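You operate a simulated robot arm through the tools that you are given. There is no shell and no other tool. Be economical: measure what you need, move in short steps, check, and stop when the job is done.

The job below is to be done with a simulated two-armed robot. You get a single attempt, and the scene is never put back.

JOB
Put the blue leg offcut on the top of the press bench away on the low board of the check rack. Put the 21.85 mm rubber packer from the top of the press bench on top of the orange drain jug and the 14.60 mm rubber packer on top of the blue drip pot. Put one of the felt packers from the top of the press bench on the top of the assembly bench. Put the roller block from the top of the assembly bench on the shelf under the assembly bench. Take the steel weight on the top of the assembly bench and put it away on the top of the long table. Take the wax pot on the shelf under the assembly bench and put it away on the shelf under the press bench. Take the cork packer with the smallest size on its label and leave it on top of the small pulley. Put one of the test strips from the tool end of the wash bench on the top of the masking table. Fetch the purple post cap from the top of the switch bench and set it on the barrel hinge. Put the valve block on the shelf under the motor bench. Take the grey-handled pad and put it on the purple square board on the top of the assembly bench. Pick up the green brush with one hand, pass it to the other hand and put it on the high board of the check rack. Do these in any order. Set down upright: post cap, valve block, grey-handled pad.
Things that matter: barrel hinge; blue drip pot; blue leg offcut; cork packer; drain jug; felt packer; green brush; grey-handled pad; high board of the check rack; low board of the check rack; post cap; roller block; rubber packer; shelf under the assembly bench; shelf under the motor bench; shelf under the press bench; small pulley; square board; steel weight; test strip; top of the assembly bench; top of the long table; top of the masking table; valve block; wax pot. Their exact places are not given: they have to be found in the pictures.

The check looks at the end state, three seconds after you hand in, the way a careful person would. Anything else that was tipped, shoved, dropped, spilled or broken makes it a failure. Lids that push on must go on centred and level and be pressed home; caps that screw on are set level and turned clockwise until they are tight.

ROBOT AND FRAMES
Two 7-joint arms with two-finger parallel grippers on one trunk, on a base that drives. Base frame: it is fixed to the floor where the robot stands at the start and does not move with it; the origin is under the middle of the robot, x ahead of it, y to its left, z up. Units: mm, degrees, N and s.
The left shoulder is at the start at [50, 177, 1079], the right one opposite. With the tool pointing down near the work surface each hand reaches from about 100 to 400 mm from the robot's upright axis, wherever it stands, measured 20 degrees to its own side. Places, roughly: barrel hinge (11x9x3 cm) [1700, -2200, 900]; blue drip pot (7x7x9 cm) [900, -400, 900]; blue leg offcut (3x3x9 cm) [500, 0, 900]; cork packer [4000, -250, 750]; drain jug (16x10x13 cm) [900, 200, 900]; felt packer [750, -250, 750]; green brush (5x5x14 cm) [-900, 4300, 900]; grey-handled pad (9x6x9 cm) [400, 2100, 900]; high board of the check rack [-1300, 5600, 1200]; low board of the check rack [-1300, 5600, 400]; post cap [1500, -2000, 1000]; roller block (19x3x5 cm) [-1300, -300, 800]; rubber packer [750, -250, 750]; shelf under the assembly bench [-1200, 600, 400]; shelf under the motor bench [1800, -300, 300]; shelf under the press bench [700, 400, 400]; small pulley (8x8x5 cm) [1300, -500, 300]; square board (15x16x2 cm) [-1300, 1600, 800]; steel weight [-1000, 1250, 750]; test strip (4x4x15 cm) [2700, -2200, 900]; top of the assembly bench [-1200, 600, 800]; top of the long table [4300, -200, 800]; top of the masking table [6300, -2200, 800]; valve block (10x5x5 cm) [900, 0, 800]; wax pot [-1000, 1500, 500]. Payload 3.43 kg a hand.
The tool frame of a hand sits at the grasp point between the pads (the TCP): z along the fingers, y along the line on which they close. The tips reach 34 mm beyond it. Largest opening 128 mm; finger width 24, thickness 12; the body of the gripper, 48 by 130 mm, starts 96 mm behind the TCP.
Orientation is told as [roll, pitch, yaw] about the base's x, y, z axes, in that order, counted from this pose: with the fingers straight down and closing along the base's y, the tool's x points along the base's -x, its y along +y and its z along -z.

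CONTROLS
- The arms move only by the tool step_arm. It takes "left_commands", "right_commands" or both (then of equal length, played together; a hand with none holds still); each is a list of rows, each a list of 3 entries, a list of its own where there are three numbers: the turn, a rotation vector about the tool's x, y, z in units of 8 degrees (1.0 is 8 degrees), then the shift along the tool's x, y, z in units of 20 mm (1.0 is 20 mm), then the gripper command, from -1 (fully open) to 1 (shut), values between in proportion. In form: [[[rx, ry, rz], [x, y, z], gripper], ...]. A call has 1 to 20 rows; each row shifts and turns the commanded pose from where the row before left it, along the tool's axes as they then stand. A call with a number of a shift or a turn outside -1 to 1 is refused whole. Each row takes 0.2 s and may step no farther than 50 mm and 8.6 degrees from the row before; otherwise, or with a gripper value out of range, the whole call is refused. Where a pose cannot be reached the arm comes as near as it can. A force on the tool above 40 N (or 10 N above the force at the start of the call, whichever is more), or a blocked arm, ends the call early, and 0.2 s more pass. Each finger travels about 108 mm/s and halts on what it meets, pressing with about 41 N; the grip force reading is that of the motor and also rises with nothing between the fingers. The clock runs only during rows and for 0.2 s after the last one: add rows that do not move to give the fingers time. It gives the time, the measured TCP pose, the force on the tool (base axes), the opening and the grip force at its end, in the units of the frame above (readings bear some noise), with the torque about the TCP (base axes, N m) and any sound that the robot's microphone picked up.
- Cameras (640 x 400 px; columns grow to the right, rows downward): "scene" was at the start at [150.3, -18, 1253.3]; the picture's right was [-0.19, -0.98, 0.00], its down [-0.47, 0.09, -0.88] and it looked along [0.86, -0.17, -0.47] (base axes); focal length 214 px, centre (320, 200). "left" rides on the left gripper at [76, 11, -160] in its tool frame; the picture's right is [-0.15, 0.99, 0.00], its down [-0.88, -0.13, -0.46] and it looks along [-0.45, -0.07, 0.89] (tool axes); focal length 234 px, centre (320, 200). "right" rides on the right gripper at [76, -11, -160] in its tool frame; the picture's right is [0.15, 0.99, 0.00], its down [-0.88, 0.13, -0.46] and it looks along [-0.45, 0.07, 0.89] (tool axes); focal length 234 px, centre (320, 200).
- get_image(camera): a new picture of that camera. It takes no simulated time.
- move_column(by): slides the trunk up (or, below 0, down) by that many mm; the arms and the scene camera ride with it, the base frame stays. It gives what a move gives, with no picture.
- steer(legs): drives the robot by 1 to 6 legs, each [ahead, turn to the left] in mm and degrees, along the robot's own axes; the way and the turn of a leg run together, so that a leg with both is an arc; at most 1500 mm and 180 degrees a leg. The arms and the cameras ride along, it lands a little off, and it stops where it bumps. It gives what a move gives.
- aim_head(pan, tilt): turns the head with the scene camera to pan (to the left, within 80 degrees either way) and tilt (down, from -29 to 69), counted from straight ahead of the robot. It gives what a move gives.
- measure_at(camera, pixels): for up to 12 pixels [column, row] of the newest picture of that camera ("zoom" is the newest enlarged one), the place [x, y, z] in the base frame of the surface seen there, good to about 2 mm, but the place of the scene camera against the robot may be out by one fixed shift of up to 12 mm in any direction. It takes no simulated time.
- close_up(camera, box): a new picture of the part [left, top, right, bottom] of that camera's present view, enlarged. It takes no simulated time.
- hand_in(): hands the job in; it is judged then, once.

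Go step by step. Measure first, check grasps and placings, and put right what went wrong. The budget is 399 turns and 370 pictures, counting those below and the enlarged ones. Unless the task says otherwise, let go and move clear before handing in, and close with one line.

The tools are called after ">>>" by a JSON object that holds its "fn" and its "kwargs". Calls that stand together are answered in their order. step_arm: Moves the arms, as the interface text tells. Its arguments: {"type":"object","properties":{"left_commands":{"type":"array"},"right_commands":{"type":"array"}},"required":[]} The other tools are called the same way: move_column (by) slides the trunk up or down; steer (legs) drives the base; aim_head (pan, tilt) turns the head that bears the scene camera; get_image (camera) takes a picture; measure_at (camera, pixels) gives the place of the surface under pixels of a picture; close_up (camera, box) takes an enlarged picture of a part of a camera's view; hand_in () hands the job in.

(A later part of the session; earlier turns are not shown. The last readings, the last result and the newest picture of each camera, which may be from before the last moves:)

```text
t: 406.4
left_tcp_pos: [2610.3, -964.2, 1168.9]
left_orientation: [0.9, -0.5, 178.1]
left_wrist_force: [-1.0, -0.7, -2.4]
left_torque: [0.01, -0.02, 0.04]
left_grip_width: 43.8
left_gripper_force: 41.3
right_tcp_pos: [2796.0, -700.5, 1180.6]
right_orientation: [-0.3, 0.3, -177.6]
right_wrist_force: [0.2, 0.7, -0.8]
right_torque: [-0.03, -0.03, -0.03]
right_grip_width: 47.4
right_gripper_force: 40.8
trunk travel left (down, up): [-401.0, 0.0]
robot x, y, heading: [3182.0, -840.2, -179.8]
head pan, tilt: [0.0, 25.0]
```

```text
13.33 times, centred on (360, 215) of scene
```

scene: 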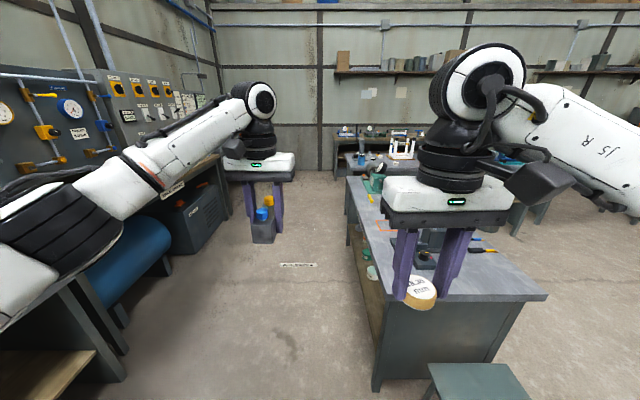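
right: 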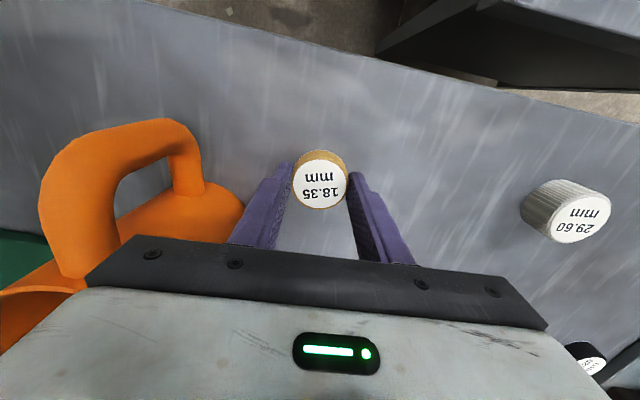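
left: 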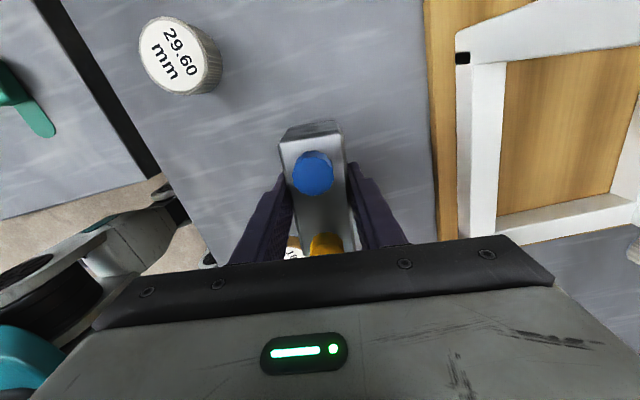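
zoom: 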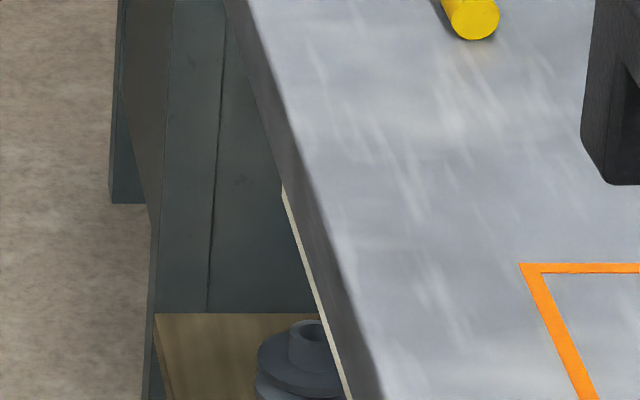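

The pulley is the grey hubbed wheel at about (1285,-490) on the shelf (z 281); free shelf room for the valve block is near x≈2000. I drive to (2150,-1010) facing the shelf.

>>> {"fn": "steer", "kwargs": {"legs": [[0, 12], [840, 0], [0, -12], [210, 0], [0, -90]]}}

>>> {"fn": "step_arm", "kwargs": {"left_commands": [[[0, 0, 0], [1, 0.25, 0], 1], [[0, 0, 0], [1, 0.25, 0], 1], [[0, 0, 0], [1, 0.25, 0], 1], [[0, 0, 0], [1, 0.25, 0], 1], [[0, 0, 0], [1, 0.25, 0], 1], [[0, 0, 0], [1, 0.25, 0], 1], [[0, 0, 0], [1, 0.25, 0], 1], [[0, 0, 0], [1, 0.25, 0], 1], [[0, 0, 0], [1, 0, 0], 1], [[0, 0, 0], [1, 0, 0], 1]], "right_commands": [[[0, 0, 0], [0.5, 0, -0.5], 1], [[0, 0, 0], [0.5, 0, -0.5], 1], [[0, 0, 0], [0.5, 0, -0.5], 1], [[0, 0, 0], [0.5, 0, -0.5], 1], [[0, 0, 0], [0.5, 0, -0.5], 1], [[0, 0, 0], [0.5, 0, -0.5], 1], [[0, 0, 0], [0, 0, 0], 1], [[0, 0, 0], [0, 0, 0], 1], [[0, 0, 0], [0, 0, 0], 1], [[0, 0, 0], [0, 0, 0], 1]]}}

>>> {"fn": "aim_head", "kwargs": {"pan": 0, "tilt": 40}}

>>> {"fn": "get_image", "kwargs": {"camera": "scene"}}

```text
t: 417.4
left_tcp_pos: [2029.4, -449.1, 1168.0]
left_orientation: [0.9, -0.4, 89.1]
left_wrist_force: [0.4, 0.6, -2.3]
left_torque: [-0.03, 0.0, 0.0]
left_grip_width: 43.8
left_gripper_force: 41.4
right_tcp_pos: [2295.4, -631.3, 1181.4]
right_orientation: [-0.4, 0.3, 93.4]
right_wrist_force: [0.1, -0.4, 0.1]
right_torque: [-0.02, 0.01, 0.02]
right_grip_width: 47.3
right_gripper_force: 40.9
trunk travel left (down, up): [-401.0, 0.0]
robot x, y, heading: [2156.8, -1018.5, 91.3]
head pan, tilt: [0.0, 25.0]
```

```text
t: 419.6
left_tcp_pos: [1987.5, -649.8, 1168.2]
left_orientation: [0.9, -0.5, 89.1]
left_wrist_force: [0.0, 0.1, -2.2]
left_torque: [0.0, 0.02, -0.02]
left_grip_width: 43.9
left_gripper_force: 40.5
right_tcp_pos: [2297.8, -688.7, 1243.8]
right_orientation: [-0.3, 0.2, 93.4]
right_wrist_force: [-0.2, -0.4, 0.1]
right_torque: [0.01, 0.01, 0.02]
right_grip_width: 47.6
right_gripper_force: 40.9
trunk travel left (down, up): [-401.0, 0.0]
robot x, y, heading: [2162.8, -1021.2, 91.4]
head pan, tilt: [0.0, 25.0]
```

```text
t: 420.4
left_tcp_pos: [1986.6, -648.1, 1168.4]
left_orientation: [0.9, -0.5, 89.1]
left_wrist_force: [0.4, -0.2, -2.8]
left_torque: [-0.07, -0.01, 0.01]
left_grip_width: 43.9
left_gripper_force: 41.3
right_tcp_pos: [2298.2, -690.3, 1244.0]
right_orientation: [-0.3, 0.3, 93.4]
right_wrist_force: [0.3, 0.3, -0.2]
right_torque: [0.0, 0.01, 0.0]
right_grip_width: 47.8
right_gripper_force: 41.0
trunk travel left (down, up): [-401.0, 0.0]
robot x, y, heading: [2158.3, -1020.5, 91.6]
head pan, tilt: [0.0, 40.0]
```

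```text
249 pictures are left
```

scene: 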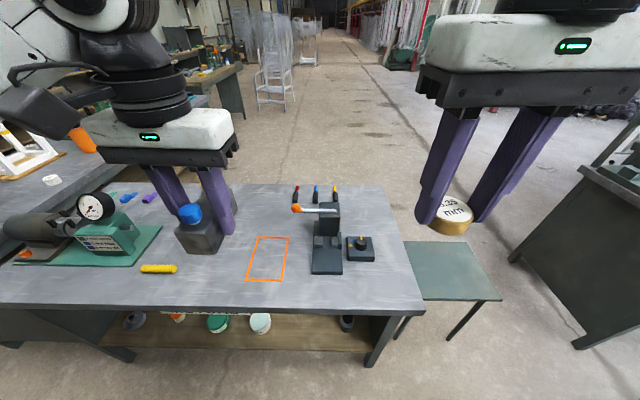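

The shelf edge is at row 340; there's free room between the white pot (260,322) and the black cup (347,322). I lower the trunk 390 mm with both hands outside the bench.

>>> {"fn": "move_column", "kwargs": {"by": -390}}

>>> {"fn": "aim_head", "kwargs": {"pan": 10, "tilt": 35}}

>>> {"fn": "get_image", "kwargs": {"camera": "scene"}}

```text
t: 424.1
left_tcp_pos: [1989.5, -649.1, 779.3]
left_orientation: [0.9, -0.7, 89.0]
left_wrist_force: [3.2, -7.4, 21.1]
left_torque: [0.98, -0.57, -0.24]
left_grip_width: 43.6
left_gripper_force: 41.0
right_tcp_pos: [2298.2, -690.5, 854.0]
right_orientation: [-0.4, 0.0, 93.4]
right_wrist_force: [-0.5, -0.1, 0.0]
right_torque: [0.0, -0.01, 0.03]
right_grip_width: 47.3
right_gripper_force: 40.6
trunk travel left (down, up): [-11.0, 390.0]
robot x, y, heading: [2160.8, -1019.5, 91.5]
head pan, tilt: [0.0, 40.0]
```

```text
t: 424.9
left_tcp_pos: [1988.9, -647.9, 779.7]
left_orientation: [0.8, -0.6, 89.0]
left_wrist_force: [4.6, -7.4, 20.1]
left_torque: [0.96, -0.63, -0.39]
left_grip_width: 43.7
left_gripper_force: 41.3
right_tcp_pos: [2299.9, -690.3, 854.1]
right_orientation: [-0.3, 0.1, 93.4]
right_wrist_force: [0.0, -1.0, -1.3]
right_torque: [0.02, -0.01, 0.01]
right_grip_width: 47.2
right_gripper_force: 40.7
trunk travel left (down, up): [-11.0, 390.0]
robot x, y, heading: [2160.6, -1026.4, 91.3]
head pan, tilt: [10.0, 35.0]
```

```text
248 pictures are left
```

scene: 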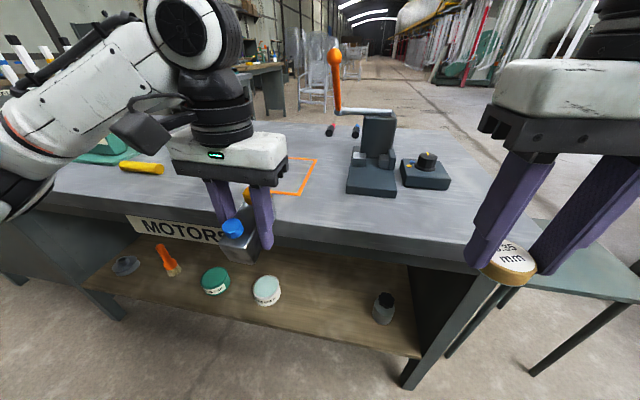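

The left hand feels 20 N: the block's end touches the bench edge. I raise it and draw back 50 mm, then back the robot off a bit.

>>> {"fn": "step_arm", "kwargs": {"left_commands": [[[0, 0, 0], [0, 0, -0.8], 1], [[0, 0, 0], [0, 0, -0.8], 1], [[0, 0, 0], [0, 0, 0], 1]]}}

>>> {"fn": "steer", "kwargs": {"legs": [[-100, 0]]}}

>>> {"fn": "get_image", "kwargs": {"camera": "left"}}

```text
t: 425.7
left_tcp_pos: [1988.4, -647.5, 810.1]
left_orientation: [0.9, -0.5, 89.1]
left_wrist_force: [0.4, 0.5, -2.2]
left_torque: [0.0, 0.02, 0.04]
left_grip_width: 43.6
left_gripper_force: 41.1
right_tcp_pos: [2299.3, -689.7, 852.9]
right_orientation: [-0.4, 0.3, 93.5]
right_wrist_force: [0.3, 0.7, -0.8]
right_torque: [-0.01, 0.0, -0.01]
right_grip_width: 47.3
right_gripper_force: 40.5
trunk travel left (down, up): [-11.0, 390.0]
robot x, y, heading: [2158.5, -1023.8, 91.4]
head pan, tilt: [10.0, 35.0]
```

```text
t: 426.8
left_tcp_pos: [1990.8, -748.8, 809.9]
left_orientation: [0.8, -0.4, 89.1]
left_wrist_force: [0.2, 0.0, -2.3]
left_torque: [-0.03, 0.0, -0.03]
left_grip_width: 43.5
left_gripper_force: 40.6
right_tcp_pos: [2300.9, -789.9, 853.8]
right_orientation: [-0.4, 0.3, 93.4]
right_wrist_force: [-0.9, -0.1, -0.7]
right_torque: [-0.03, 0.0, 0.0]
right_grip_width: 47.8
right_gripper_force: 41.0
trunk travel left (down, up): [-11.0, 390.0]
robot x, y, heading: [2162.5, -1123.6, 91.3]
head pan, tilt: [10.0, 35.0]
```

```text
247 pictures are left
```

left: 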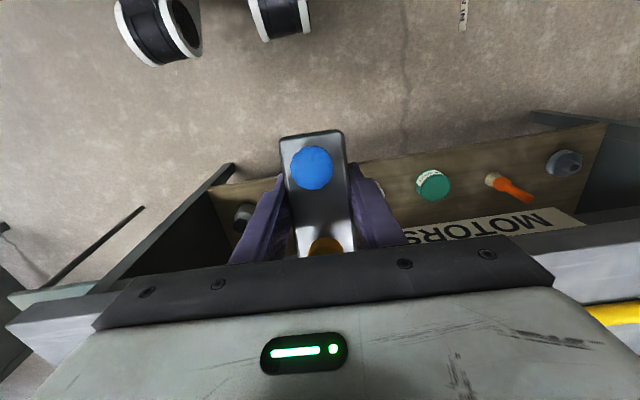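

I lower the left hand to shelf height, drawing it in a little.

>>> {"fn": "step_arm", "kwargs": {"left_commands": [[[0, 0, 0], [0.1, 0, 1], 1], [[0, 0, 0], [0.1, 0, 1], 1], [[0, 0, 0], [0.1, 0, 1], 1], [[0, 0, 0], [0.1, 0, 1], 1], [[0, 0, 0], [0.1, 0, 1], 1], [[0, 0, 0], [0.1, 0, 1], 1], [[0, 0, 0], [0.1, 0, 1], 1], [[0, 0, 0], [0.1, 0, 1], 1], [[0, 0, 0], [0.1, 0, 1], 1], [[0, 0, 0], [0.1, 0, 1], 1], [[0, 0, 0], [0.1, 0, 1], 1], [[0, 0, 0], [0.1, 0, 1], 1], [[0, 0, 0], [0.1, 0, 1], 1], [[0, 0, 0], [0.1, 0, 1], 1], [[0, 0, 0], [0.1, 0, 1], 1], [[0, 0, 0], [0.1, 0, 1], 1], [[0, 0, 0], [0, 0, 1], 1], [[0, 0, 0], [0, 0, 1], 1], [[0, 0, 0], [0, 0, 1], 1], [[0, 0, 0], [0, 0, 1], 1]]}}

>>> {"fn": "step_arm", "kwargs": {"left_commands": [[[0, 0, 0], [0, 0, 1], 1], [[0, 0, 0], [0, 0, 1], 1], [[0, 0, 0], [0, 0, 1], 1], [[0, 0, 0], [0, 0, 0], 1]]}}

>>> {"fn": "get_image", "kwargs": {"camera": "left"}}

>>> {"fn": "get_image", "kwargs": {"camera": "scene"}}

```text
t: 431.0
left_tcp_pos: [1985.8, -776.8, 410.5]
left_orientation: [1.0, -0.6, 89.0]
left_wrist_force: [0.2, -0.5, -2.3]
left_torque: [-0.04, 0.01, 0.02]
left_grip_width: 43.6
left_gripper_force: 41.1
right_tcp_pos: [2300.1, -790.6, 853.2]
right_orientation: [-0.4, 0.3, 93.5]
right_wrist_force: [0.3, 0.3, -0.3]
right_torque: [-0.02, 0.0, -0.04]
right_grip_width: 47.6
right_gripper_force: 40.8
trunk travel left (down, up): [-11.0, 390.0]
robot x, y, heading: [2165.5, -1122.4, 91.2]
head pan, tilt: [10.0, 35.0]
```

```text
t: 432.0
left_tcp_pos: [1984.0, -776.1, 349.6]
left_orientation: [1.0, -0.6, 89.2]
left_wrist_force: [0.0, -0.5, -2.1]
left_torque: [-0.01, 0.0, 0.02]
left_grip_width: 43.3
left_gripper_force: 41.5
right_tcp_pos: [2302.4, -790.0, 853.2]
right_orientation: [-0.4, 0.4, 93.5]
right_wrist_force: [-0.2, -0.8, -1.3]
right_torque: [0.0, 0.06, 0.01]
right_grip_width: 47.2
right_gripper_force: 41.1
trunk travel left (down, up): [-11.0, 390.0]
robot x, y, heading: [2162.5, -1122.1, 91.4]
head pan, tilt: [10.0, 35.0]
```

```text
246 pictures are left
```

left: 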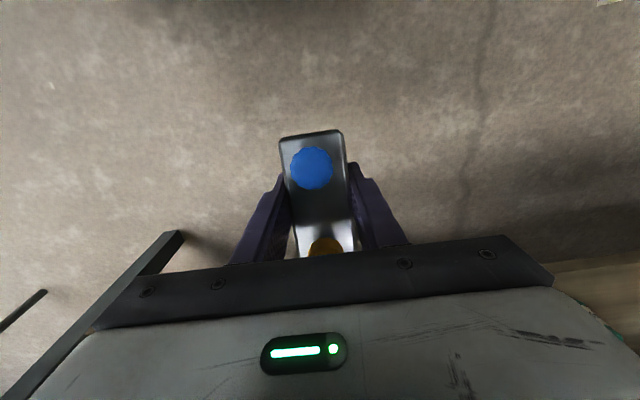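

```text
245 pictures are left
```

scene: 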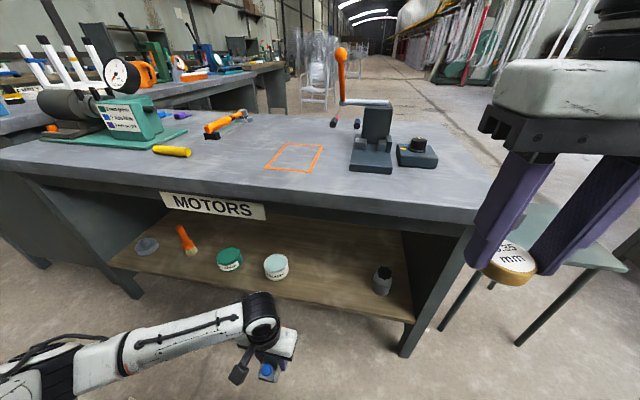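

I measure the forearm's height, the shelf items and the tabletop underside before driving in.

>>> {"fn": "measure_at", "kwargs": {"camera": "scene", "pixels": [[130, 345], [60, 370], [200, 325], [260, 310], [275, 262], [383, 272], [330, 280], [320, 305], [300, 235], [190, 200], [340, 230]]}}

```text
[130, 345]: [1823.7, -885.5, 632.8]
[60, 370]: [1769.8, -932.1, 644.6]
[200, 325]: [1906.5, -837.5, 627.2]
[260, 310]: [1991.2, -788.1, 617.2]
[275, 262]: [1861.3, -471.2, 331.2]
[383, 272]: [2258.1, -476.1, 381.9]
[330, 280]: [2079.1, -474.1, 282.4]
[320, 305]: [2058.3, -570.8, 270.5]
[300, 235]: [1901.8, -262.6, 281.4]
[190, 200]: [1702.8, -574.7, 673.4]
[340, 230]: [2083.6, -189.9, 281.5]
```

I measure the apron's lower edge and the label's lower edge near there.

>>> {"fn": "measure_at", "kwargs": {"camera": "scene", "pixels": [[300, 207], [300, 212], [300, 217], [340, 213], [340, 220], [250, 217], [230, 216], [210, 214], [180, 209]]}}

```text
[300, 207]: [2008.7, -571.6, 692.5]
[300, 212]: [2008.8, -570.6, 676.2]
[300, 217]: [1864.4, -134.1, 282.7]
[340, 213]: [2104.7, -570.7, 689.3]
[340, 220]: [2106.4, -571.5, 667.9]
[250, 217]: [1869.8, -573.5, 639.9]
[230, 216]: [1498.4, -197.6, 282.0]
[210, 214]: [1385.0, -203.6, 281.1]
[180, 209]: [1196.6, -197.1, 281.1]
```

The apron's underside is at z≈668 and my wrist top is about 620, so it fits. I lower 15 mm and drive ahead 260 mm.

>>> {"fn": "step_arm", "kwargs": {"left_commands": [[[0, 0, 0], [0, 0, 0.75], 1], [[0, 0, 0], [0, 0, 0], 1]]}}

>>> {"fn": "steer", "kwargs": {"legs": [[255, 0]]}}

>>> {"fn": "get_image", "kwargs": {"camera": "scene"}}

>>> {"fn": "get_image", "kwargs": {"camera": "left"}}

```text
t: 432.6
left_tcp_pos: [1984.7, -776.4, 333.7]
left_orientation: [0.8, -0.6, 89.1]
left_wrist_force: [-0.3, 0.5, -2.0]
left_torque: [-0.01, -0.04, -0.02]
left_grip_width: 43.7
left_gripper_force: 40.2
right_tcp_pos: [2300.2, -789.7, 853.5]
right_orientation: [-0.4, 0.4, 93.5]
right_wrist_force: [0.7, -0.8, -0.1]
right_torque: [-0.01, 0.03, 0.01]
right_grip_width: 47.4
right_gripper_force: 41.0
trunk travel left (down, up): [-11.0, 390.0]
robot x, y, heading: [2165.2, -1120.4, 91.3]
head pan, tilt: [10.0, 35.0]
```

```text
t: 434.5
left_tcp_pos: [1979.9, -522.3, 334.0]
left_orientation: [0.9, -0.5, 88.9]
left_wrist_force: [0.5, 0.2, -1.9]
left_torque: [0.0, 0.0, 0.02]
left_grip_width: 43.5
left_gripper_force: 40.8
right_tcp_pos: [2295.7, -538.2, 854.2]
right_orientation: [-0.4, 0.2, 93.2]
right_wrist_force: [-0.1, 0.3, -0.4]
right_torque: [-0.02, -0.01, 0.03]
right_grip_width: 47.3
right_gripper_force: 41.0
trunk travel left (down, up): [-11.0, 390.0]
robot x, y, heading: [2157.0, -868.9, 91.2]
head pan, tilt: [10.0, 35.0]
```

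```text
244 pictures are left
```

scene: 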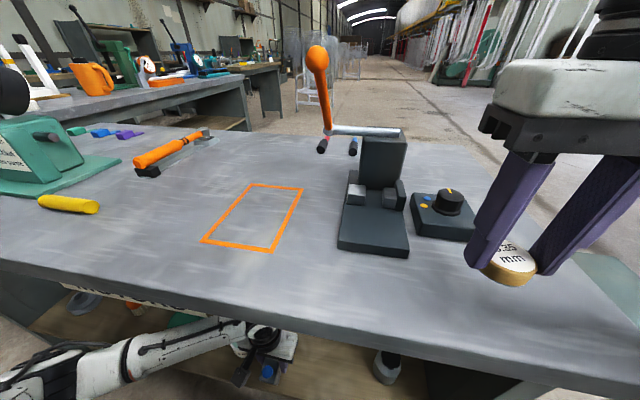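

```text
243 pictures are left
```

left: 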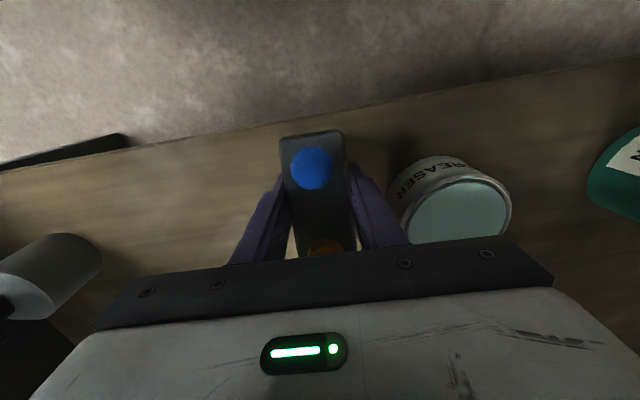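

The block hangs over the shelf but its near end is close to the shelf's edge. I reach 45 mm deeper and shift slightly away from the pot.

>>> {"fn": "step_arm", "kwargs": {"left_commands": [[[0, 0, 0], [-0.75, -0.4, 0], 1], [[0, 0, 0], [-0.75, -0.4, 0], 1], [[0, 0, 0], [-0.75, -0.4, 0], 1], [[0, 0, 0], [0, 0, 0], 1]]}}

>>> {"fn": "get_image", "kwargs": {"camera": "left"}}

>>> {"fn": "measure_at", "kwargs": {"camera": "left", "pixels": [[250, 150], [320, 110], [480, 110], [400, 185], [320, 160], [250, 130]]}}

```text
t: 435.5
left_tcp_pos: [2004.8, -476.9, 334.0]
left_orientation: [0.9, -0.5, 88.9]
left_wrist_force: [-1.6, 0.5, -2.7]
left_torque: [-0.02, 0.01, 0.02]
left_grip_width: 43.8
left_gripper_force: 41.1
right_tcp_pos: [2297.2, -537.8, 852.6]
right_orientation: [-0.4, 0.4, 93.3]
right_wrist_force: [-0.4, -0.2, -0.9]
right_torque: [0.01, -0.02, 0.01]
right_grip_width: 47.3
right_gripper_force: 40.9
trunk travel left (down, up): [-11.0, 390.0]
robot x, y, heading: [2159.6, -865.1, 91.0]
head pan, tilt: [10.0, 35.0]
```

```text
242 pictures are left
```

left: 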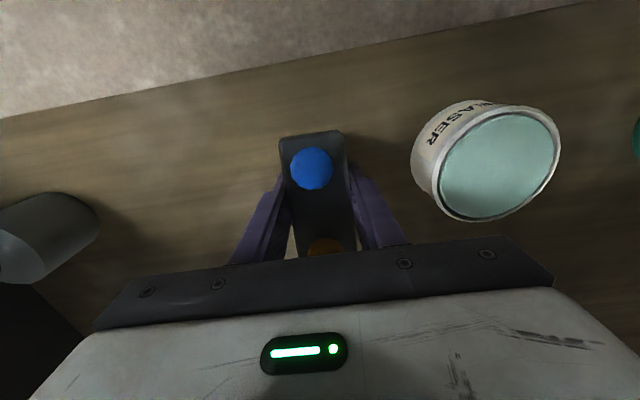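

```text
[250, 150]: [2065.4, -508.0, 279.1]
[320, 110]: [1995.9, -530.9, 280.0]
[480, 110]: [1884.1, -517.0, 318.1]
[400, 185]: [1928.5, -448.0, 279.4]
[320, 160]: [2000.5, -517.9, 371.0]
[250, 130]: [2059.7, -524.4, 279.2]
```

Block bottom is about 297, shelf 279.5. I lower gently until it touches.

>>> {"fn": "step_arm", "kwargs": {"left_commands": [[[0, 0, 0], [0, 0, 0.3], 1], [[0, 0, 0], [0, 0, 0.25], 1], [[0, 0, 0], [0, 0, 0.15], 1], [[0, 0, 0], [0, 0, 0.1], 1], [[0, 0, 0], [0, 0, 0], 1]]}}

```text
t: 436.7
left_tcp_pos: [2005.0, -477.2, 319.1]
left_orientation: [0.8, -0.7, 88.9]
left_wrist_force: [-3.6, -6.0, 21.3]
left_torque: [-1.12, -0.37, -0.27]
left_grip_width: 43.8
left_gripper_force: 41.0
right_tcp_pos: [2297.5, -536.9, 854.0]
right_orientation: [-0.5, 0.2, 93.3]
right_wrist_force: [-0.4, 0.2, -0.2]
right_torque: [-0.04, -0.02, 0.0]
right_grip_width: 47.4
right_gripper_force: 40.9
trunk travel left (down, up): [-11.0, 390.0]
robot x, y, heading: [2157.3, -868.9, 91.3]
head pan, tilt: [10.0, 35.0]
```

It stands on the shelf (21 N). I open the fingers and draw straight back along the block's sides by driving the robot back.

>>> {"fn": "step_arm", "kwargs": {"left_commands": [[[0, 0, 0], [0, 0, 0], 0.2], [[0, 0, 0], [0, 0, 0], -0.1], [[0, 0, 0], [0, 0, -0.3], -0.1], [[0, 0, 0], [0, 0, -0.4], -0.1], [[0, 0, 0], [0, 0, 0], -0.1]]}}

>>> {"fn": "get_image", "kwargs": {"camera": "left"}}

```text
t: 437.9
left_tcp_pos: [2005.1, -477.5, 331.3]
left_orientation: [0.9, -0.6, 88.9]
left_wrist_force: [-1.5, -0.1, 0.6]
left_torque: [-0.01, -0.03, -0.01]
left_grip_width: 70.5
left_gripper_force: 0.0
right_tcp_pos: [2296.1, -537.5, 854.0]
right_orientation: [-0.4, 0.3, 93.2]
right_wrist_force: [0.1, -1.0, -0.7]
right_torque: [0.01, -0.01, 0.0]
right_grip_width: 47.2
right_gripper_force: 40.3
trunk travel left (down, up): [-11.0, 390.0]
robot x, y, heading: [2155.3, -871.5, 90.9]
head pan, tilt: [10.0, 35.0]
```

```text
241 pictures are left
```

left: 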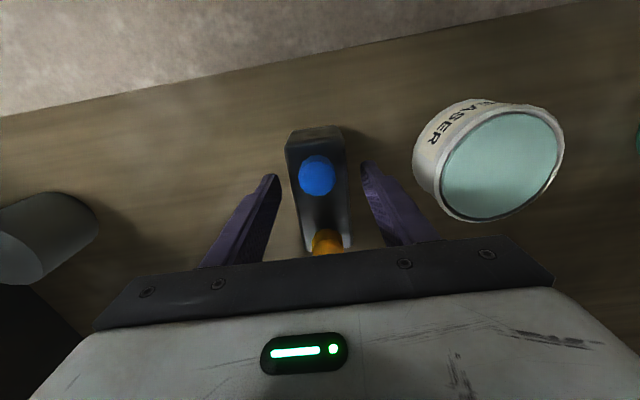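

The block stands upright. I draw the hand back along it and then drive back 250 mm and check.

>>> {"fn": "step_arm", "kwargs": {"left_commands": [[[0, 0, 0], [1, 0, 0], -0.1], [[0, 0, 0], [1, 0, 0], -0.1], [[0, 0, 0], [1, 0, 0], -0.1], [[0, 0, 0], [0.7, 0, 0], -0.1], [[0, 0, 0], [0, 0, 0], -0.1]]}}

>>> {"fn": "steer", "kwargs": {"legs": [[-260, 0]]}}

>>> {"fn": "get_image", "kwargs": {"camera": "scene"}}

```text
t: 439.1
left_tcp_pos: [2003.1, -551.5, 332.6]
left_orientation: [0.9, -0.5, 88.9]
left_wrist_force: [-0.1, -0.5, -0.1]
left_torque: [-0.01, 0.03, 0.02]
left_grip_width: 70.6
left_gripper_force: 0.1
right_tcp_pos: [2295.9, -537.5, 853.6]
right_orientation: [-0.5, 0.3, 93.2]
right_wrist_force: [0.7, -0.5, 0.0]
right_torque: [0.01, 0.01, 0.01]
right_grip_width: 47.2
right_gripper_force: 41.3
trunk travel left (down, up): [-11.0, 390.0]
robot x, y, heading: [2159.2, -870.1, 91.1]
head pan, tilt: [10.0, 35.0]
```

```text
t: 441.0
left_tcp_pos: [2010.2, -817.5, 332.4]
left_orientation: [0.9, -0.6, 88.6]
left_wrist_force: [-0.2, 0.5, -0.8]
left_torque: [-0.01, 0.0, 0.0]
left_grip_width: 70.4
left_gripper_force: 0.1
right_tcp_pos: [2302.8, -804.0, 853.3]
right_orientation: [-0.4, 0.3, 93.0]
right_wrist_force: [-0.2, 0.2, -0.6]
right_torque: [-0.04, 0.01, 0.0]
right_grip_width: 47.6
right_gripper_force: 41.2
trunk travel left (down, up): [-11.0, 390.0]
robot x, y, heading: [2161.2, -1133.7, 90.9]
head pan, tilt: [10.0, 35.0]
```

```text
240 pictures are left
```

scene: 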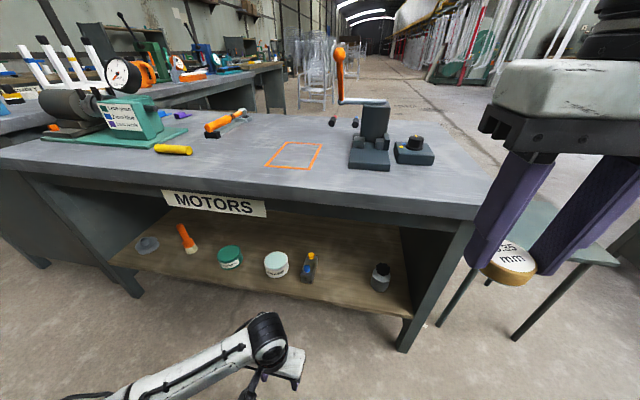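

The valve block stands upright on the shelf. Next the pulley: I raise the left hand, and drive round the sign to x≈1140.

>>> {"fn": "step_arm", "kwargs": {"left_commands": [[[0, 0, 0], [0, 0, -1], -0.1], [[0, 0, 0], [0, 0, -1], -0.1], [[0, 0, 0], [0, 0, -1], -0.1], [[0, 0, 0], [0, 0, -1], -0.1], [[0, 0, 0], [0, 0, -1], -0.1], [[0, 0, 0], [0, 0, -1], -0.1], [[0, 0, 0], [0, 0, -1], -0.1], [[0, 0, 0], [0, 0, -1], -0.1], [[0, 0, 0], [0, 0, -1], -0.1], [[0, 0, 0], [0, 0, -1], -0.1], [[0, 0, 0], [0, 0, -1], -0.1], [[0, 0, 0], [0, 0, -1], -0.1], [[0, 0, 0], [0, 0, -1], -0.1], [[0, 0, 0], [0, 0, -1], -0.1], [[0, 0, 0], [0, 0, -1], -0.1], [[0, 0, 0], [0, 0, -1], -0.1], [[0, 0, 0], [0, 0, -1], -0.1], [[0, 0, 0], [0, 0, -1], -0.1], [[0, 0, 0], [0, 0, -1], -0.1], [[0, 0, 0], [0, 0, -1], -0.1]]}}

>>> {"fn": "steer", "kwargs": {"legs": [[0, 134], [510, 0], [0, -45], [665, 0], [0, -90], [350, 0]]}}

>>> {"fn": "aim_head", "kwargs": {"pan": -10, "tilt": 30}}

>>> {"fn": "get_image", "kwargs": {"camera": "scene"}}

```text
t: 445.2
left_tcp_pos: [2016.1, -821.0, 732.5]
left_orientation: [0.9, -0.5, 88.7]
left_wrist_force: [-0.4, -0.2, 0.5]
left_torque: [-0.01, -0.01, 0.0]
left_grip_width: 70.4
left_gripper_force: 0.0
right_tcp_pos: [2301.0, -804.8, 853.1]
right_orientation: [-0.3, 0.3, 93.0]
right_wrist_force: [-0.6, 0.2, -0.9]
right_torque: [0.02, 0.02, 0.03]
right_grip_width: 47.4
right_gripper_force: 41.1
trunk travel left (down, up): [-11.0, 390.0]
robot x, y, heading: [2166.6, -1137.6, 91.0]
head pan, tilt: [10.0, 35.0]
```

```text
t: 453.3
left_tcp_pos: [1721.9, -1776.1, 732.7]
left_orientation: [1.1, -0.1, -136.4]
left_wrist_force: [0.0, 0.6, -0.1]
left_torque: [0.02, 0.01, 0.0]
left_grip_width: 70.4
left_gripper_force: 0.0
right_tcp_pos: [1510.5, -1579.3, 854.4]
right_orientation: [-0.1, 0.0, -132.7]
right_wrist_force: [0.1, -0.5, -0.7]
right_torque: [-0.01, 0.02, 0.03]
right_grip_width: 47.0
right_gripper_force: 41.4
trunk travel left (down, up): [-11.0, 390.0]
robot x, y, heading: [1843.8, -1450.6, -134.4]
head pan, tilt: [10.0, 35.0]
stopped in leg 2: the robot was blocked; the commanded pose is now the measured one
```

```text
t: 454.2
left_tcp_pos: [1722.6, -1774.2, 733.7]
left_orientation: [1.1, -0.2, -136.3]
left_wrist_force: [0.3, -0.1, -0.1]
left_torque: [0.02, -0.01, -0.03]
left_grip_width: 70.2
left_gripper_force: 0.0
right_tcp_pos: [1512.0, -1579.1, 854.8]
right_orientation: [0.0, -0.2, -132.6]
right_wrist_force: [0.4, 0.5, -0.7]
right_torque: [0.01, -0.05, -0.02]
right_grip_width: 47.5
right_gripper_force: 40.9
trunk travel left (down, up): [-11.0, 390.0]
robot x, y, heading: [1842.4, -1451.8, -134.5]
head pan, tilt: [-10.0, 30.0]
```

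```text
239 pictures are left
```

scene: 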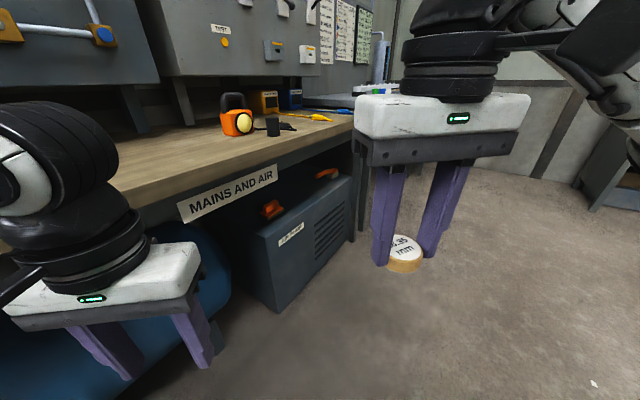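

The low left elbow touched the wash bench's corner. I back 80 mm, then turn parallel to the lane and go on.

>>> {"fn": "steer", "kwargs": {"legs": [[-80, 0], [0, -45.5]]}}

>>> {"fn": "aim_head", "kwargs": {"pan": 40, "tilt": 30}}

>>> {"fn": "get_image", "kwargs": {"camera": "scene"}}

```text
t: 457.3
left_tcp_pos: [1582.7, -1539.0, 729.0]
left_orientation: [0.8, 0.6, 178.5]
left_wrist_force: [0.4, 0.7, -0.2]
left_torque: [-0.03, 0.01, -0.01]
left_grip_width: 70.4
left_gripper_force: 0.1
right_tcp_pos: [1572.0, -1253.1, 853.8]
right_orientation: [-0.4, 0.3, -177.9]
right_wrist_force: [0.4, 0.2, -0.6]
right_torque: [-0.02, 0.02, 0.0]
right_grip_width: 47.4
right_gripper_force: 40.9
trunk travel left (down, up): [-11.0, 390.0]
robot x, y, heading: [1896.7, -1393.8, -179.7]
head pan, tilt: [-10.0, 30.0]
```

```text
t: 458.5
left_tcp_pos: [1582.5, -1540.6, 727.8]
left_orientation: [0.8, 0.5, 178.6]
left_wrist_force: [0.4, -0.3, 0.2]
left_torque: [0.05, 0.03, -0.01]
left_grip_width: 70.4
left_gripper_force: 0.0
right_tcp_pos: [1571.6, -1253.1, 854.7]
right_orientation: [-0.4, 0.3, -177.8]
right_wrist_force: [-0.4, 0.1, -1.1]
right_torque: [0.01, -0.01, 0.0]
right_grip_width: 47.4
right_gripper_force: 41.1
trunk travel left (down, up): [-11.0, 390.0]
robot x, y, heading: [1902.2, -1396.1, -179.7]
head pan, tilt: [40.0, 30.0]
```

```text
238 pictures are left
```

scene: 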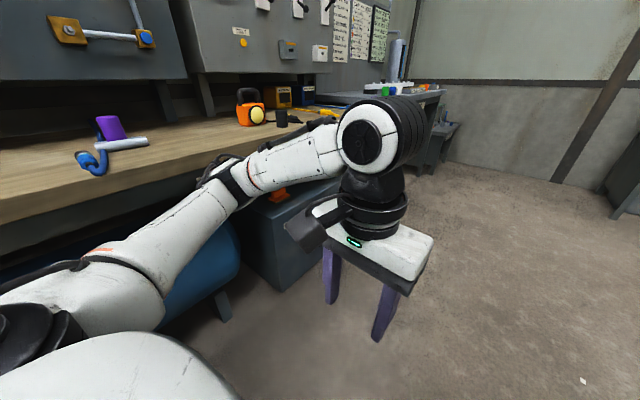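

All is well (the cap still stands at (110,130)). I slant 25° to y≈-1485, pass the sign and turn to the pulley.

>>> {"fn": "steer", "kwargs": {"legs": [[0, 25], [215, 0], [0, -25.3], [572, 0], [0, -90], [370, 0]]}}

>>> {"fn": "aim_head", "kwargs": {"pan": -10, "tilt": 30}}

>>> {"fn": "get_image", "kwargs": {"camera": "scene"}}

```text
t: 461.3
left_tcp_pos: [1517.5, -1723.2, 741.1]
left_orientation: [1.6, -1.2, -156.5]
left_wrist_force: [-0.4, 0.1, 0.3]
left_torque: [0.0, -0.03, 0.02]
left_grip_width: 70.0
left_gripper_force: 0.0
right_tcp_pos: [1387.7, -1468.0, 856.6]
right_orientation: [0.6, -0.4, -152.5]
right_wrist_force: [0.5, 0.2, -0.7]
right_torque: [0.03, 0.0, 0.01]
right_grip_width: 47.5
right_gripper_force: 40.6
trunk travel left (down, up): [-11.0, 390.0]
robot x, y, heading: [1737.6, -1463.5, -154.2]
head pan, tilt: [40.0, 30.0]
stopped in leg 2: the robot was blocked; the commanded pose is now the measured one
```

```text
t: 462.4
left_tcp_pos: [1517.7, -1723.5, 740.4]
left_orientation: [1.8, -1.0, -156.3]
left_wrist_force: [-0.2, 0.6, -0.6]
left_torque: [-0.02, 0.0, 0.01]
left_grip_width: 70.6
left_gripper_force: 0.1
right_tcp_pos: [1389.1, -1467.1, 855.6]
right_orientation: [0.8, -0.6, -152.5]
right_wrist_force: [0.0, 0.1, 0.7]
right_torque: [0.0, 0.04, -0.01]
right_grip_width: 47.4
right_gripper_force: 40.8
trunk travel left (down, up): [-11.0, 390.0]
robot x, y, heading: [1740.0, -1462.7, -154.1]
head pan, tilt: [-10.0, 30.0]
```

```text
237 pictures are left
```

scene: 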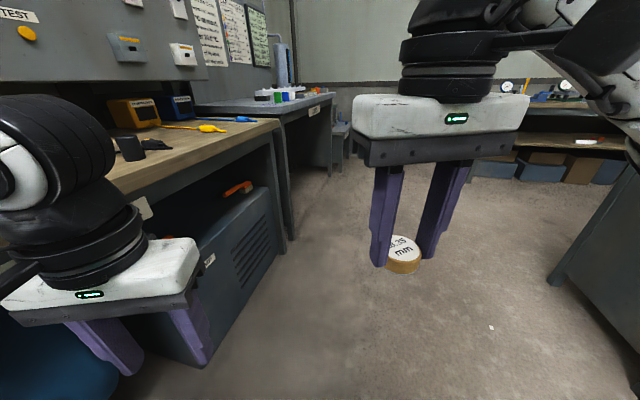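

The low left elbow reaches the bench edge again. I back up, then raise the trunk fully so the elbows pass above the benches.

>>> {"fn": "steer", "kwargs": {"legs": [[-180, 0]]}}

>>> {"fn": "move_column", "kwargs": {"by": 390}}

>>> {"fn": "aim_head", "kwargs": {"pan": 50, "tilt": 35}}

>>> {"fn": "get_image", "kwargs": {"camera": "scene"}}

```text
t: 463.9
left_tcp_pos: [1677.6, -1656.3, 731.7]
left_orientation: [0.7, 0.2, -156.1]
left_wrist_force: [0.1, 0.4, 0.4]
left_torque: [-0.02, 0.0, 0.02]
left_grip_width: 70.3
left_gripper_force: 0.0
right_tcp_pos: [1545.7, -1402.9, 853.4]
right_orientation: [-0.5, 0.3, -152.3]
right_wrist_force: [-0.6, 0.5, -1.2]
right_torque: [-0.02, -0.06, -0.03]
right_grip_width: 47.2
right_gripper_force: 41.4
trunk travel left (down, up): [-11.0, 390.0]
robot x, y, heading: [1903.7, -1385.5, -154.3]
head pan, tilt: [-10.0, 30.0]
```

```text
t: 467.7
left_tcp_pos: [1678.2, -1656.4, 1120.8]
left_orientation: [0.7, 0.1, -156.2]
left_wrist_force: [-0.8, -0.1, -0.1]
left_torque: [-0.04, 0.02, -0.01]
left_grip_width: 70.3
left_gripper_force: 0.0
right_tcp_pos: [1546.4, -1402.1, 1243.9]
right_orientation: [-0.4, 0.3, -152.4]
right_wrist_force: [1.2, -0.5, -0.1]
right_torque: [0.04, -0.01, 0.02]
right_grip_width: 47.5
right_gripper_force: 41.0
trunk travel left (down, up): [-401.0, 0.0]
robot x, y, heading: [1904.4, -1385.1, -154.0]
head pan, tilt: [-10.0, 30.0]
```

```text
t: 469.0
left_tcp_pos: [1677.6, -1655.3, 1121.0]
left_orientation: [0.6, 0.2, -156.1]
left_wrist_force: [0.0, 0.5, -0.6]
left_torque: [0.01, 0.03, 0.0]
left_grip_width: 70.5
left_gripper_force: 0.0
right_tcp_pos: [1546.4, -1402.2, 1243.8]
right_orientation: [-0.4, 0.3, -152.4]
right_wrist_force: [0.8, -0.2, -0.9]
right_torque: [-0.05, 0.0, 0.01]
right_grip_width: 47.4
right_gripper_force: 41.1
trunk travel left (down, up): [-401.0, 0.0]
robot x, y, heading: [1903.7, -1386.4, -154.0]
head pan, tilt: [50.0, 35.0]
```

```text
236 pictures are left
```

scene: 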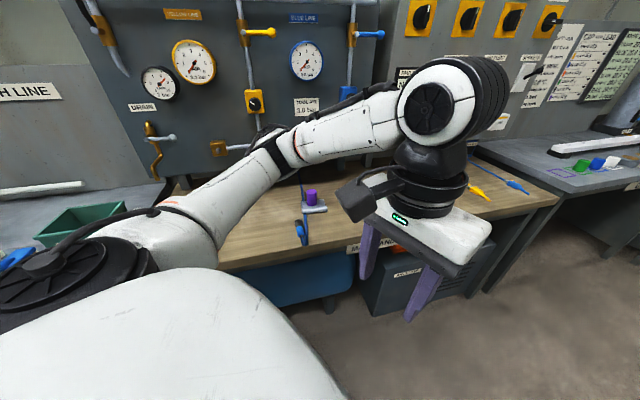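

The cap is undisturbed. With the trunk up I resume: slant, along the lane, and turn to the pulley.

>>> {"fn": "steer", "kwargs": {"legs": [[240, 0], [0, -26], [550, 0], [0, -90], [370, 0]]}}

>>> {"fn": "aim_head", "kwargs": {"pan": -10, "tilt": 45}}

>>> {"fn": "get_image", "kwargs": {"camera": "scene"}}

```text
t: 480.7
left_tcp_pos: [1032.2, -796.6, 1120.7]
left_orientation: [0.8, 0.2, 85.0]
left_wrist_force: [0.3, -0.4, 0.2]
left_torque: [-0.03, 0.0, 0.02]
left_grip_width: 70.8
left_gripper_force: 0.0
right_tcp_pos: [1318.5, -802.5, 1242.8]
right_orientation: [-0.4, 0.2, 88.7]
right_wrist_force: [-0.2, -0.6, 0.0]
right_torque: [-0.05, 0.03, -0.02]
right_grip_width: 47.6
right_gripper_force: 40.7
trunk travel left (down, up): [-401.0, 0.0]
robot x, y, heading: [1157.2, -1117.9, 86.9]
head pan, tilt: [50.0, 35.0]
```

```text
t: 482.0
left_tcp_pos: [1033.1, -795.2, 1121.0]
left_orientation: [0.7, 0.2, 85.0]
left_wrist_force: [-0.8, 0.4, -0.7]
left_torque: [-0.05, 0.0, 0.0]
left_grip_width: 70.5
left_gripper_force: 0.0
right_tcp_pos: [1317.8, -803.2, 1243.0]
right_orientation: [-0.5, 0.3, 88.8]
right_wrist_force: [0.3, 0.5, -0.4]
right_torque: [-0.02, -0.01, 0.01]
right_grip_width: 47.5
right_gripper_force: 41.1
trunk travel left (down, up): [-401.0, 0.0]
robot x, y, heading: [1156.5, -1123.9, 87.3]
head pan, tilt: [-10.0, 45.0]
```

```text
235 pictures are left
```

scene: 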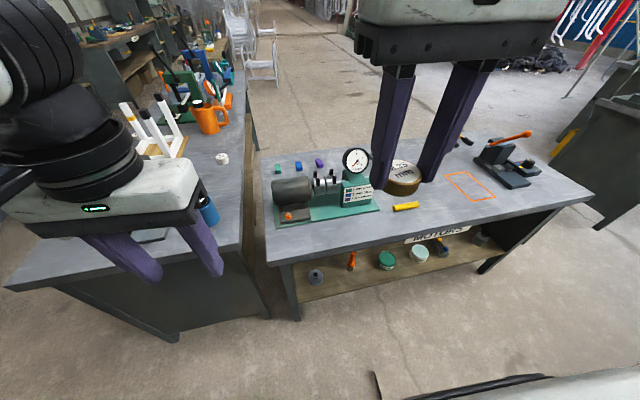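

The pulley is at (316,274) under the bench. I lower the trunk 390 mm and then the right hand toward shelf height, still outside the bench.

>>> {"fn": "move_column", "kwargs": {"by": -390}}

>>> {"fn": "step_arm", "kwargs": {"right_commands": [[[0, 0, 0], [-0.1, 0, 1], 1], [[0, 0, 0], [-0.1, 0, 1], 1], [[0, 0, 0], [-0.1, 0, 1], 1], [[0, 0, 0], [-0.1, 0, 1], 1], [[0, 0, 0], [-0.1, 0, 1], 1], [[0, 0, 0], [0, 0, 1], 1], [[0, 0, 0], [0, 0, 1], 1], [[0, 0, 0], [0, 0, 1], 1], [[0, 0, 0], [0, 0, 1], 1], [[0, 0, 0], [0, 0, 1], 1], [[0, 0, 0], [0, 0, 1], 1], [[0, 0, 0], [0, 0, 1], 1], [[0, 0, 0], [0, 0, 1], 1], [[0, 0, 0], [0, 0, 1], 1], [[0, 0, 0], [0, 0, 1], 1], [[0, 0, 0], [0, 0, 1], 1], [[0, 0, 0], [0, 0, 1], 1], [[0, 0, 0], [0, 0, 1], 1], [[0, 0, 0], [0, 0, 1], 1], [[0, 0, 0], [0, 0, 1], 1]]}}

>>> {"fn": "aim_head", "kwargs": {"pan": -10, "tilt": 35}}

>>> {"fn": "get_image", "kwargs": {"camera": "scene"}}

>>> {"fn": "get_image", "kwargs": {"camera": "right"}}

```text
t: 485.7
left_tcp_pos: [1032.9, -795.0, 731.3]
left_orientation: [0.6, 0.3, 85.0]
left_wrist_force: [-0.2, 0.8, 0.5]
left_torque: [-0.01, -0.01, -0.02]
left_grip_width: 70.7
left_gripper_force: 0.1
right_tcp_pos: [1317.3, -803.4, 854.1]
right_orientation: [-0.4, 0.2, 88.7]
right_wrist_force: [0.8, 0.1, 0.0]
right_torque: [0.05, -0.03, 0.0]
right_grip_width: 47.5
right_gripper_force: 40.9
trunk travel left (down, up): [-11.0, 390.0]
robot x, y, heading: [1160.2, -1124.0, 86.9]
head pan, tilt: [-10.0, 45.0]
```

```text
t: 489.9
left_tcp_pos: [1032.7, -795.7, 731.4]
left_orientation: [0.7, 0.2, 85.1]
left_wrist_force: [-0.8, 0.0, -0.1]
left_torque: [0.01, 0.0, 0.02]
left_grip_width: 70.3
left_gripper_force: 0.0
right_tcp_pos: [1319.8, -795.6, 454.2]
right_orientation: [-0.4, 0.3, 88.7]
right_wrist_force: [0.0, -0.8, -1.4]
right_torque: [-0.02, -0.02, -0.02]
right_grip_width: 47.6
right_gripper_force: 41.3
trunk travel left (down, up): [-11.0, 390.0]
robot x, y, heading: [1157.5, -1125.0, 86.9]
head pan, tilt: [-10.0, 45.0]
```

```text
t: 490.7
left_tcp_pos: [1031.1, -794.9, 731.0]
left_orientation: [0.6, 0.1, 85.1]
left_wrist_force: [0.3, 0.3, 0.1]
left_torque: [0.01, 0.03, 0.01]
left_grip_width: 70.7
left_gripper_force: 0.0
right_tcp_pos: [1319.1, -796.1, 455.1]
right_orientation: [-0.3, 0.3, 88.7]
right_wrist_force: [0.0, 1.1, -0.6]
right_torque: [0.0, 0.04, 0.01]
right_grip_width: 47.3
right_gripper_force: 41.1
trunk travel left (down, up): [-11.0, 390.0]
robot x, y, heading: [1159.3, -1124.0, 87.0]
head pan, tilt: [-10.0, 35.0]
```

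```text
234 pictures are left
```

scene: 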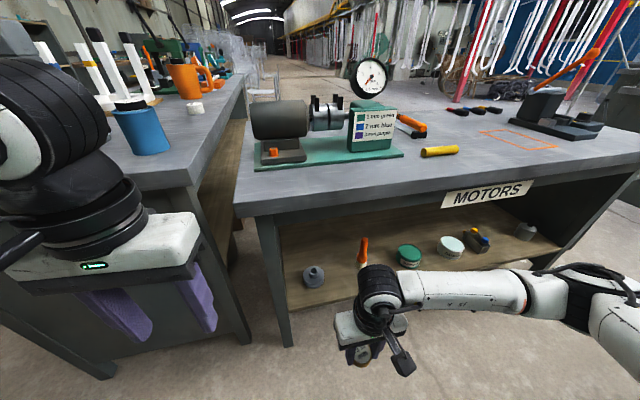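

```text
233 pictures are left
```

right: 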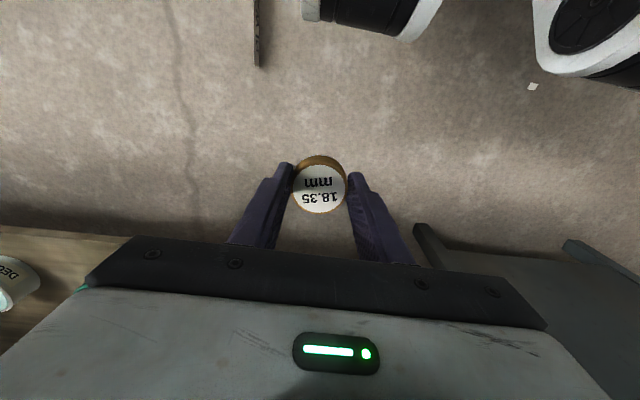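

The left hand must rise before I drive in. I raise it 300 mm and measure the pulley in an enlarged view.

>>> {"fn": "step_arm", "kwargs": {"left_commands": [[[0, 0, 0], [0, 0, -1], -0.1], [[0, 0, 0], [0, 0, -1], -0.1], [[0, 0, 0], [0, 0, -1], -0.1], [[0, 0, 0], [0, 0, -1], -0.1], [[0, 0, 0], [0, 0, -1], -0.1], [[0, 0, 0], [0, 0, -1], -0.1], [[0, 0, 0], [0, 0, -1], -0.1], [[0, 0, 0], [0, 0, -1], -0.1], [[0, 0, 0], [0, 0, -1], -0.1], [[0, 0, 0], [0, 0, -1], -0.1], [[0, 0, 0], [0, 0, -1], -0.1], [[0, 0, 0], [0, 0, -1], -0.1], [[0, 0, 0], [0, 0, -1], -0.1], [[0, 0, 0], [0, 0, -1], -0.1], [[0, 0, 0], [0, 0, -1], -0.1]]}}

>>> {"fn": "close_up", "kwargs": {"camera": "scene", "box": [290, 250, 350, 300]}}

>>> {"fn": "measure_at", "kwargs": {"camera": "zoom", "pixels": [[235, 160], [235, 185], [205, 175], [265, 175], [235, 215], [130, 240], [350, 240], [240, 300], [240, 340], [400, 300]]}}

```text
t: 493.9
left_tcp_pos: [1036.1, -793.2, 1031.9]
left_orientation: [0.7, 0.2, 85.0]
left_wrist_force: [-0.4, 0.5, 0.8]
left_torque: [0.0, -0.02, 0.02]
left_grip_width: 70.3
left_gripper_force: 0.1
right_tcp_pos: [1319.8, -795.9, 455.0]
right_orientation: [-0.4, 0.3, 88.7]
right_wrist_force: [0.8, 0.1, -0.7]
right_torque: [-0.03, 0.02, 0.01]
right_grip_width: 47.5
right_gripper_force: 40.8
trunk travel left (down, up): [-11.0, 390.0]
robot x, y, heading: [1155.8, -1123.3, 87.0]
head pan, tilt: [-10.0, 35.0]
```

```text
8.00 times, centred on (320, 275) of scene
```

zoom: 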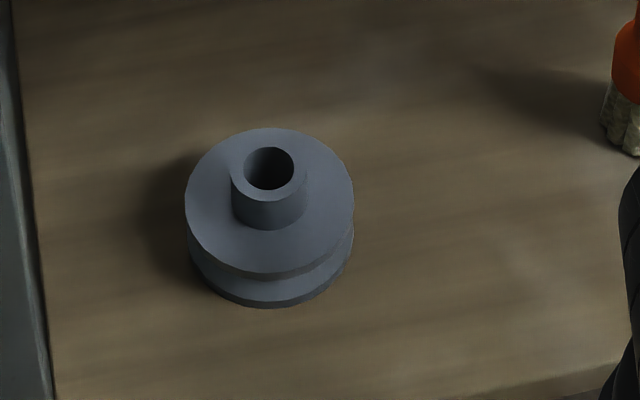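

```text
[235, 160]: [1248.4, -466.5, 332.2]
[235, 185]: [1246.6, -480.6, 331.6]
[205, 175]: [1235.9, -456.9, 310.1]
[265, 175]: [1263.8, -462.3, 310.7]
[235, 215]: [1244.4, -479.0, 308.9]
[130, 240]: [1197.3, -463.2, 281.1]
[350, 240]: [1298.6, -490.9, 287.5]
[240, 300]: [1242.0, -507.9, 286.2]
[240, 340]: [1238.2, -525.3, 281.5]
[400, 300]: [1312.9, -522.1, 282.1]
```

The hub top is at z≈332 with about Ø35, a good seat. I measure the apron's lower edge here to know my headroom.

>>> {"fn": "measure_at", "kwargs": {"camera": "scene", "pixels": [[300, 215], [300, 219], [300, 222], [340, 210], [340, 214], [380, 205], [380, 209], [420, 202], [400, 300], [380, 280], [440, 285]]}}

```text
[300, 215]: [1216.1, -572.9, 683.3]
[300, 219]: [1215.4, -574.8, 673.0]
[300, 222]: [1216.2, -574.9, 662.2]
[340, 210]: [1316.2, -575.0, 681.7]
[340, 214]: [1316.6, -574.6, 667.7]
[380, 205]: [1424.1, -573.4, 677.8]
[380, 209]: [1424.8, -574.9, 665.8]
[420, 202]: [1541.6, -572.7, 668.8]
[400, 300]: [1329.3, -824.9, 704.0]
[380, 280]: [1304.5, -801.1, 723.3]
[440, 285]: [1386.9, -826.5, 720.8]
```

There's about 14 mm headroom at the needed height. I lower the right hand to z≈378, shift it 60 mm left, and drive in 265 mm.

>>> {"fn": "step_arm", "kwargs": {"right_commands": [[[0, 0, 0], [0, 1, 1], 1], [[0, 0, 0], [0, 1, 1], 1], [[0, 0, 0], [0, 1, 1], 1], [[0, 0, 0], [0, 0, 0.85], 1], [[0, 0, 0], [0, 0, 0], 1]]}}

>>> {"fn": "steer", "kwargs": {"legs": [[265, 0]]}}

>>> {"fn": "get_image", "kwargs": {"camera": "right"}}

>>> {"fn": "get_image", "kwargs": {"camera": "scene"}}

```text
t: 495.1
left_tcp_pos: [1034.5, -793.6, 1031.1]
left_orientation: [0.7, 0.2, 85.0]
left_wrist_force: [0.5, 0.2, -0.4]
left_torque: [-0.01, -0.03, 0.0]
left_grip_width: 70.3
left_gripper_force: 0.0
right_tcp_pos: [1260.7, -795.4, 375.3]
right_orientation: [-0.3, 0.2, 88.7]
right_wrist_force: [-0.5, 0.3, -0.1]
right_torque: [-0.01, 0.0, 0.0]
right_grip_width: 47.4
right_gripper_force: 40.9
trunk travel left (down, up): [-11.0, 390.0]
robot x, y, heading: [1160.4, -1122.0, 86.6]
head pan, tilt: [-10.0, 35.0]
```

```text
t: 497.0
left_tcp_pos: [1050.3, -534.8, 1031.5]
left_orientation: [0.7, 0.3, 85.1]
left_wrist_force: [0.4, 0.1, 0.7]
left_torque: [0.01, 0.01, 0.04]
left_grip_width: 70.5
left_gripper_force: 0.0
right_tcp_pos: [1275.3, -541.3, 372.1]
right_orientation: [-0.3, 0.9, 88.5]
right_wrist_force: [0.6, -0.4, -0.3]
right_torque: [-0.02, -0.02, 0.01]
right_grip_width: 47.3
right_gripper_force: 40.8
trunk travel left (down, up): [-11.0, 390.0]
robot x, y, heading: [1177.6, -863.4, 86.8]
head pan, tilt: [-10.0, 35.0]
stopped in leg 1: the robot was blocked; the commanded pose is now the measured one
```

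```text
231 pictures are left
```

right: 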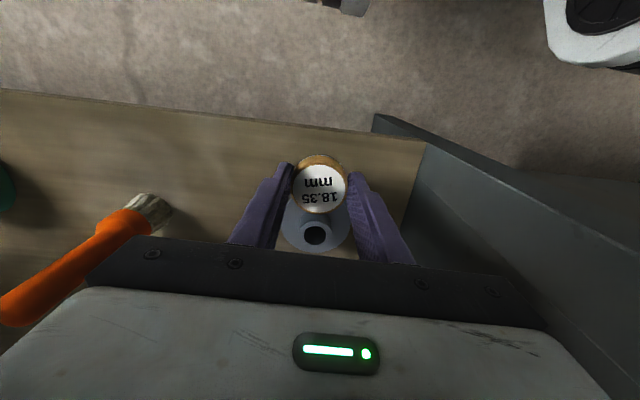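

```text
230 pictures are left
```

scene: 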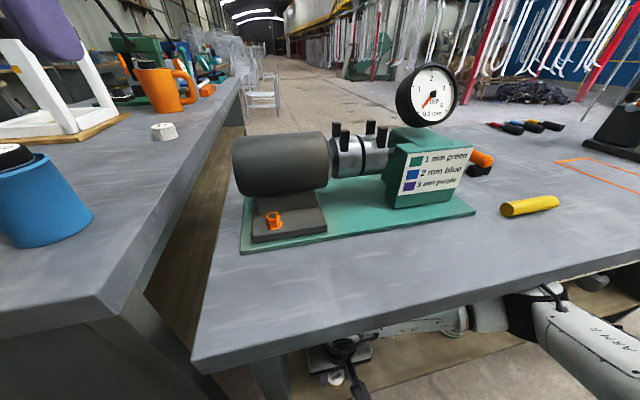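

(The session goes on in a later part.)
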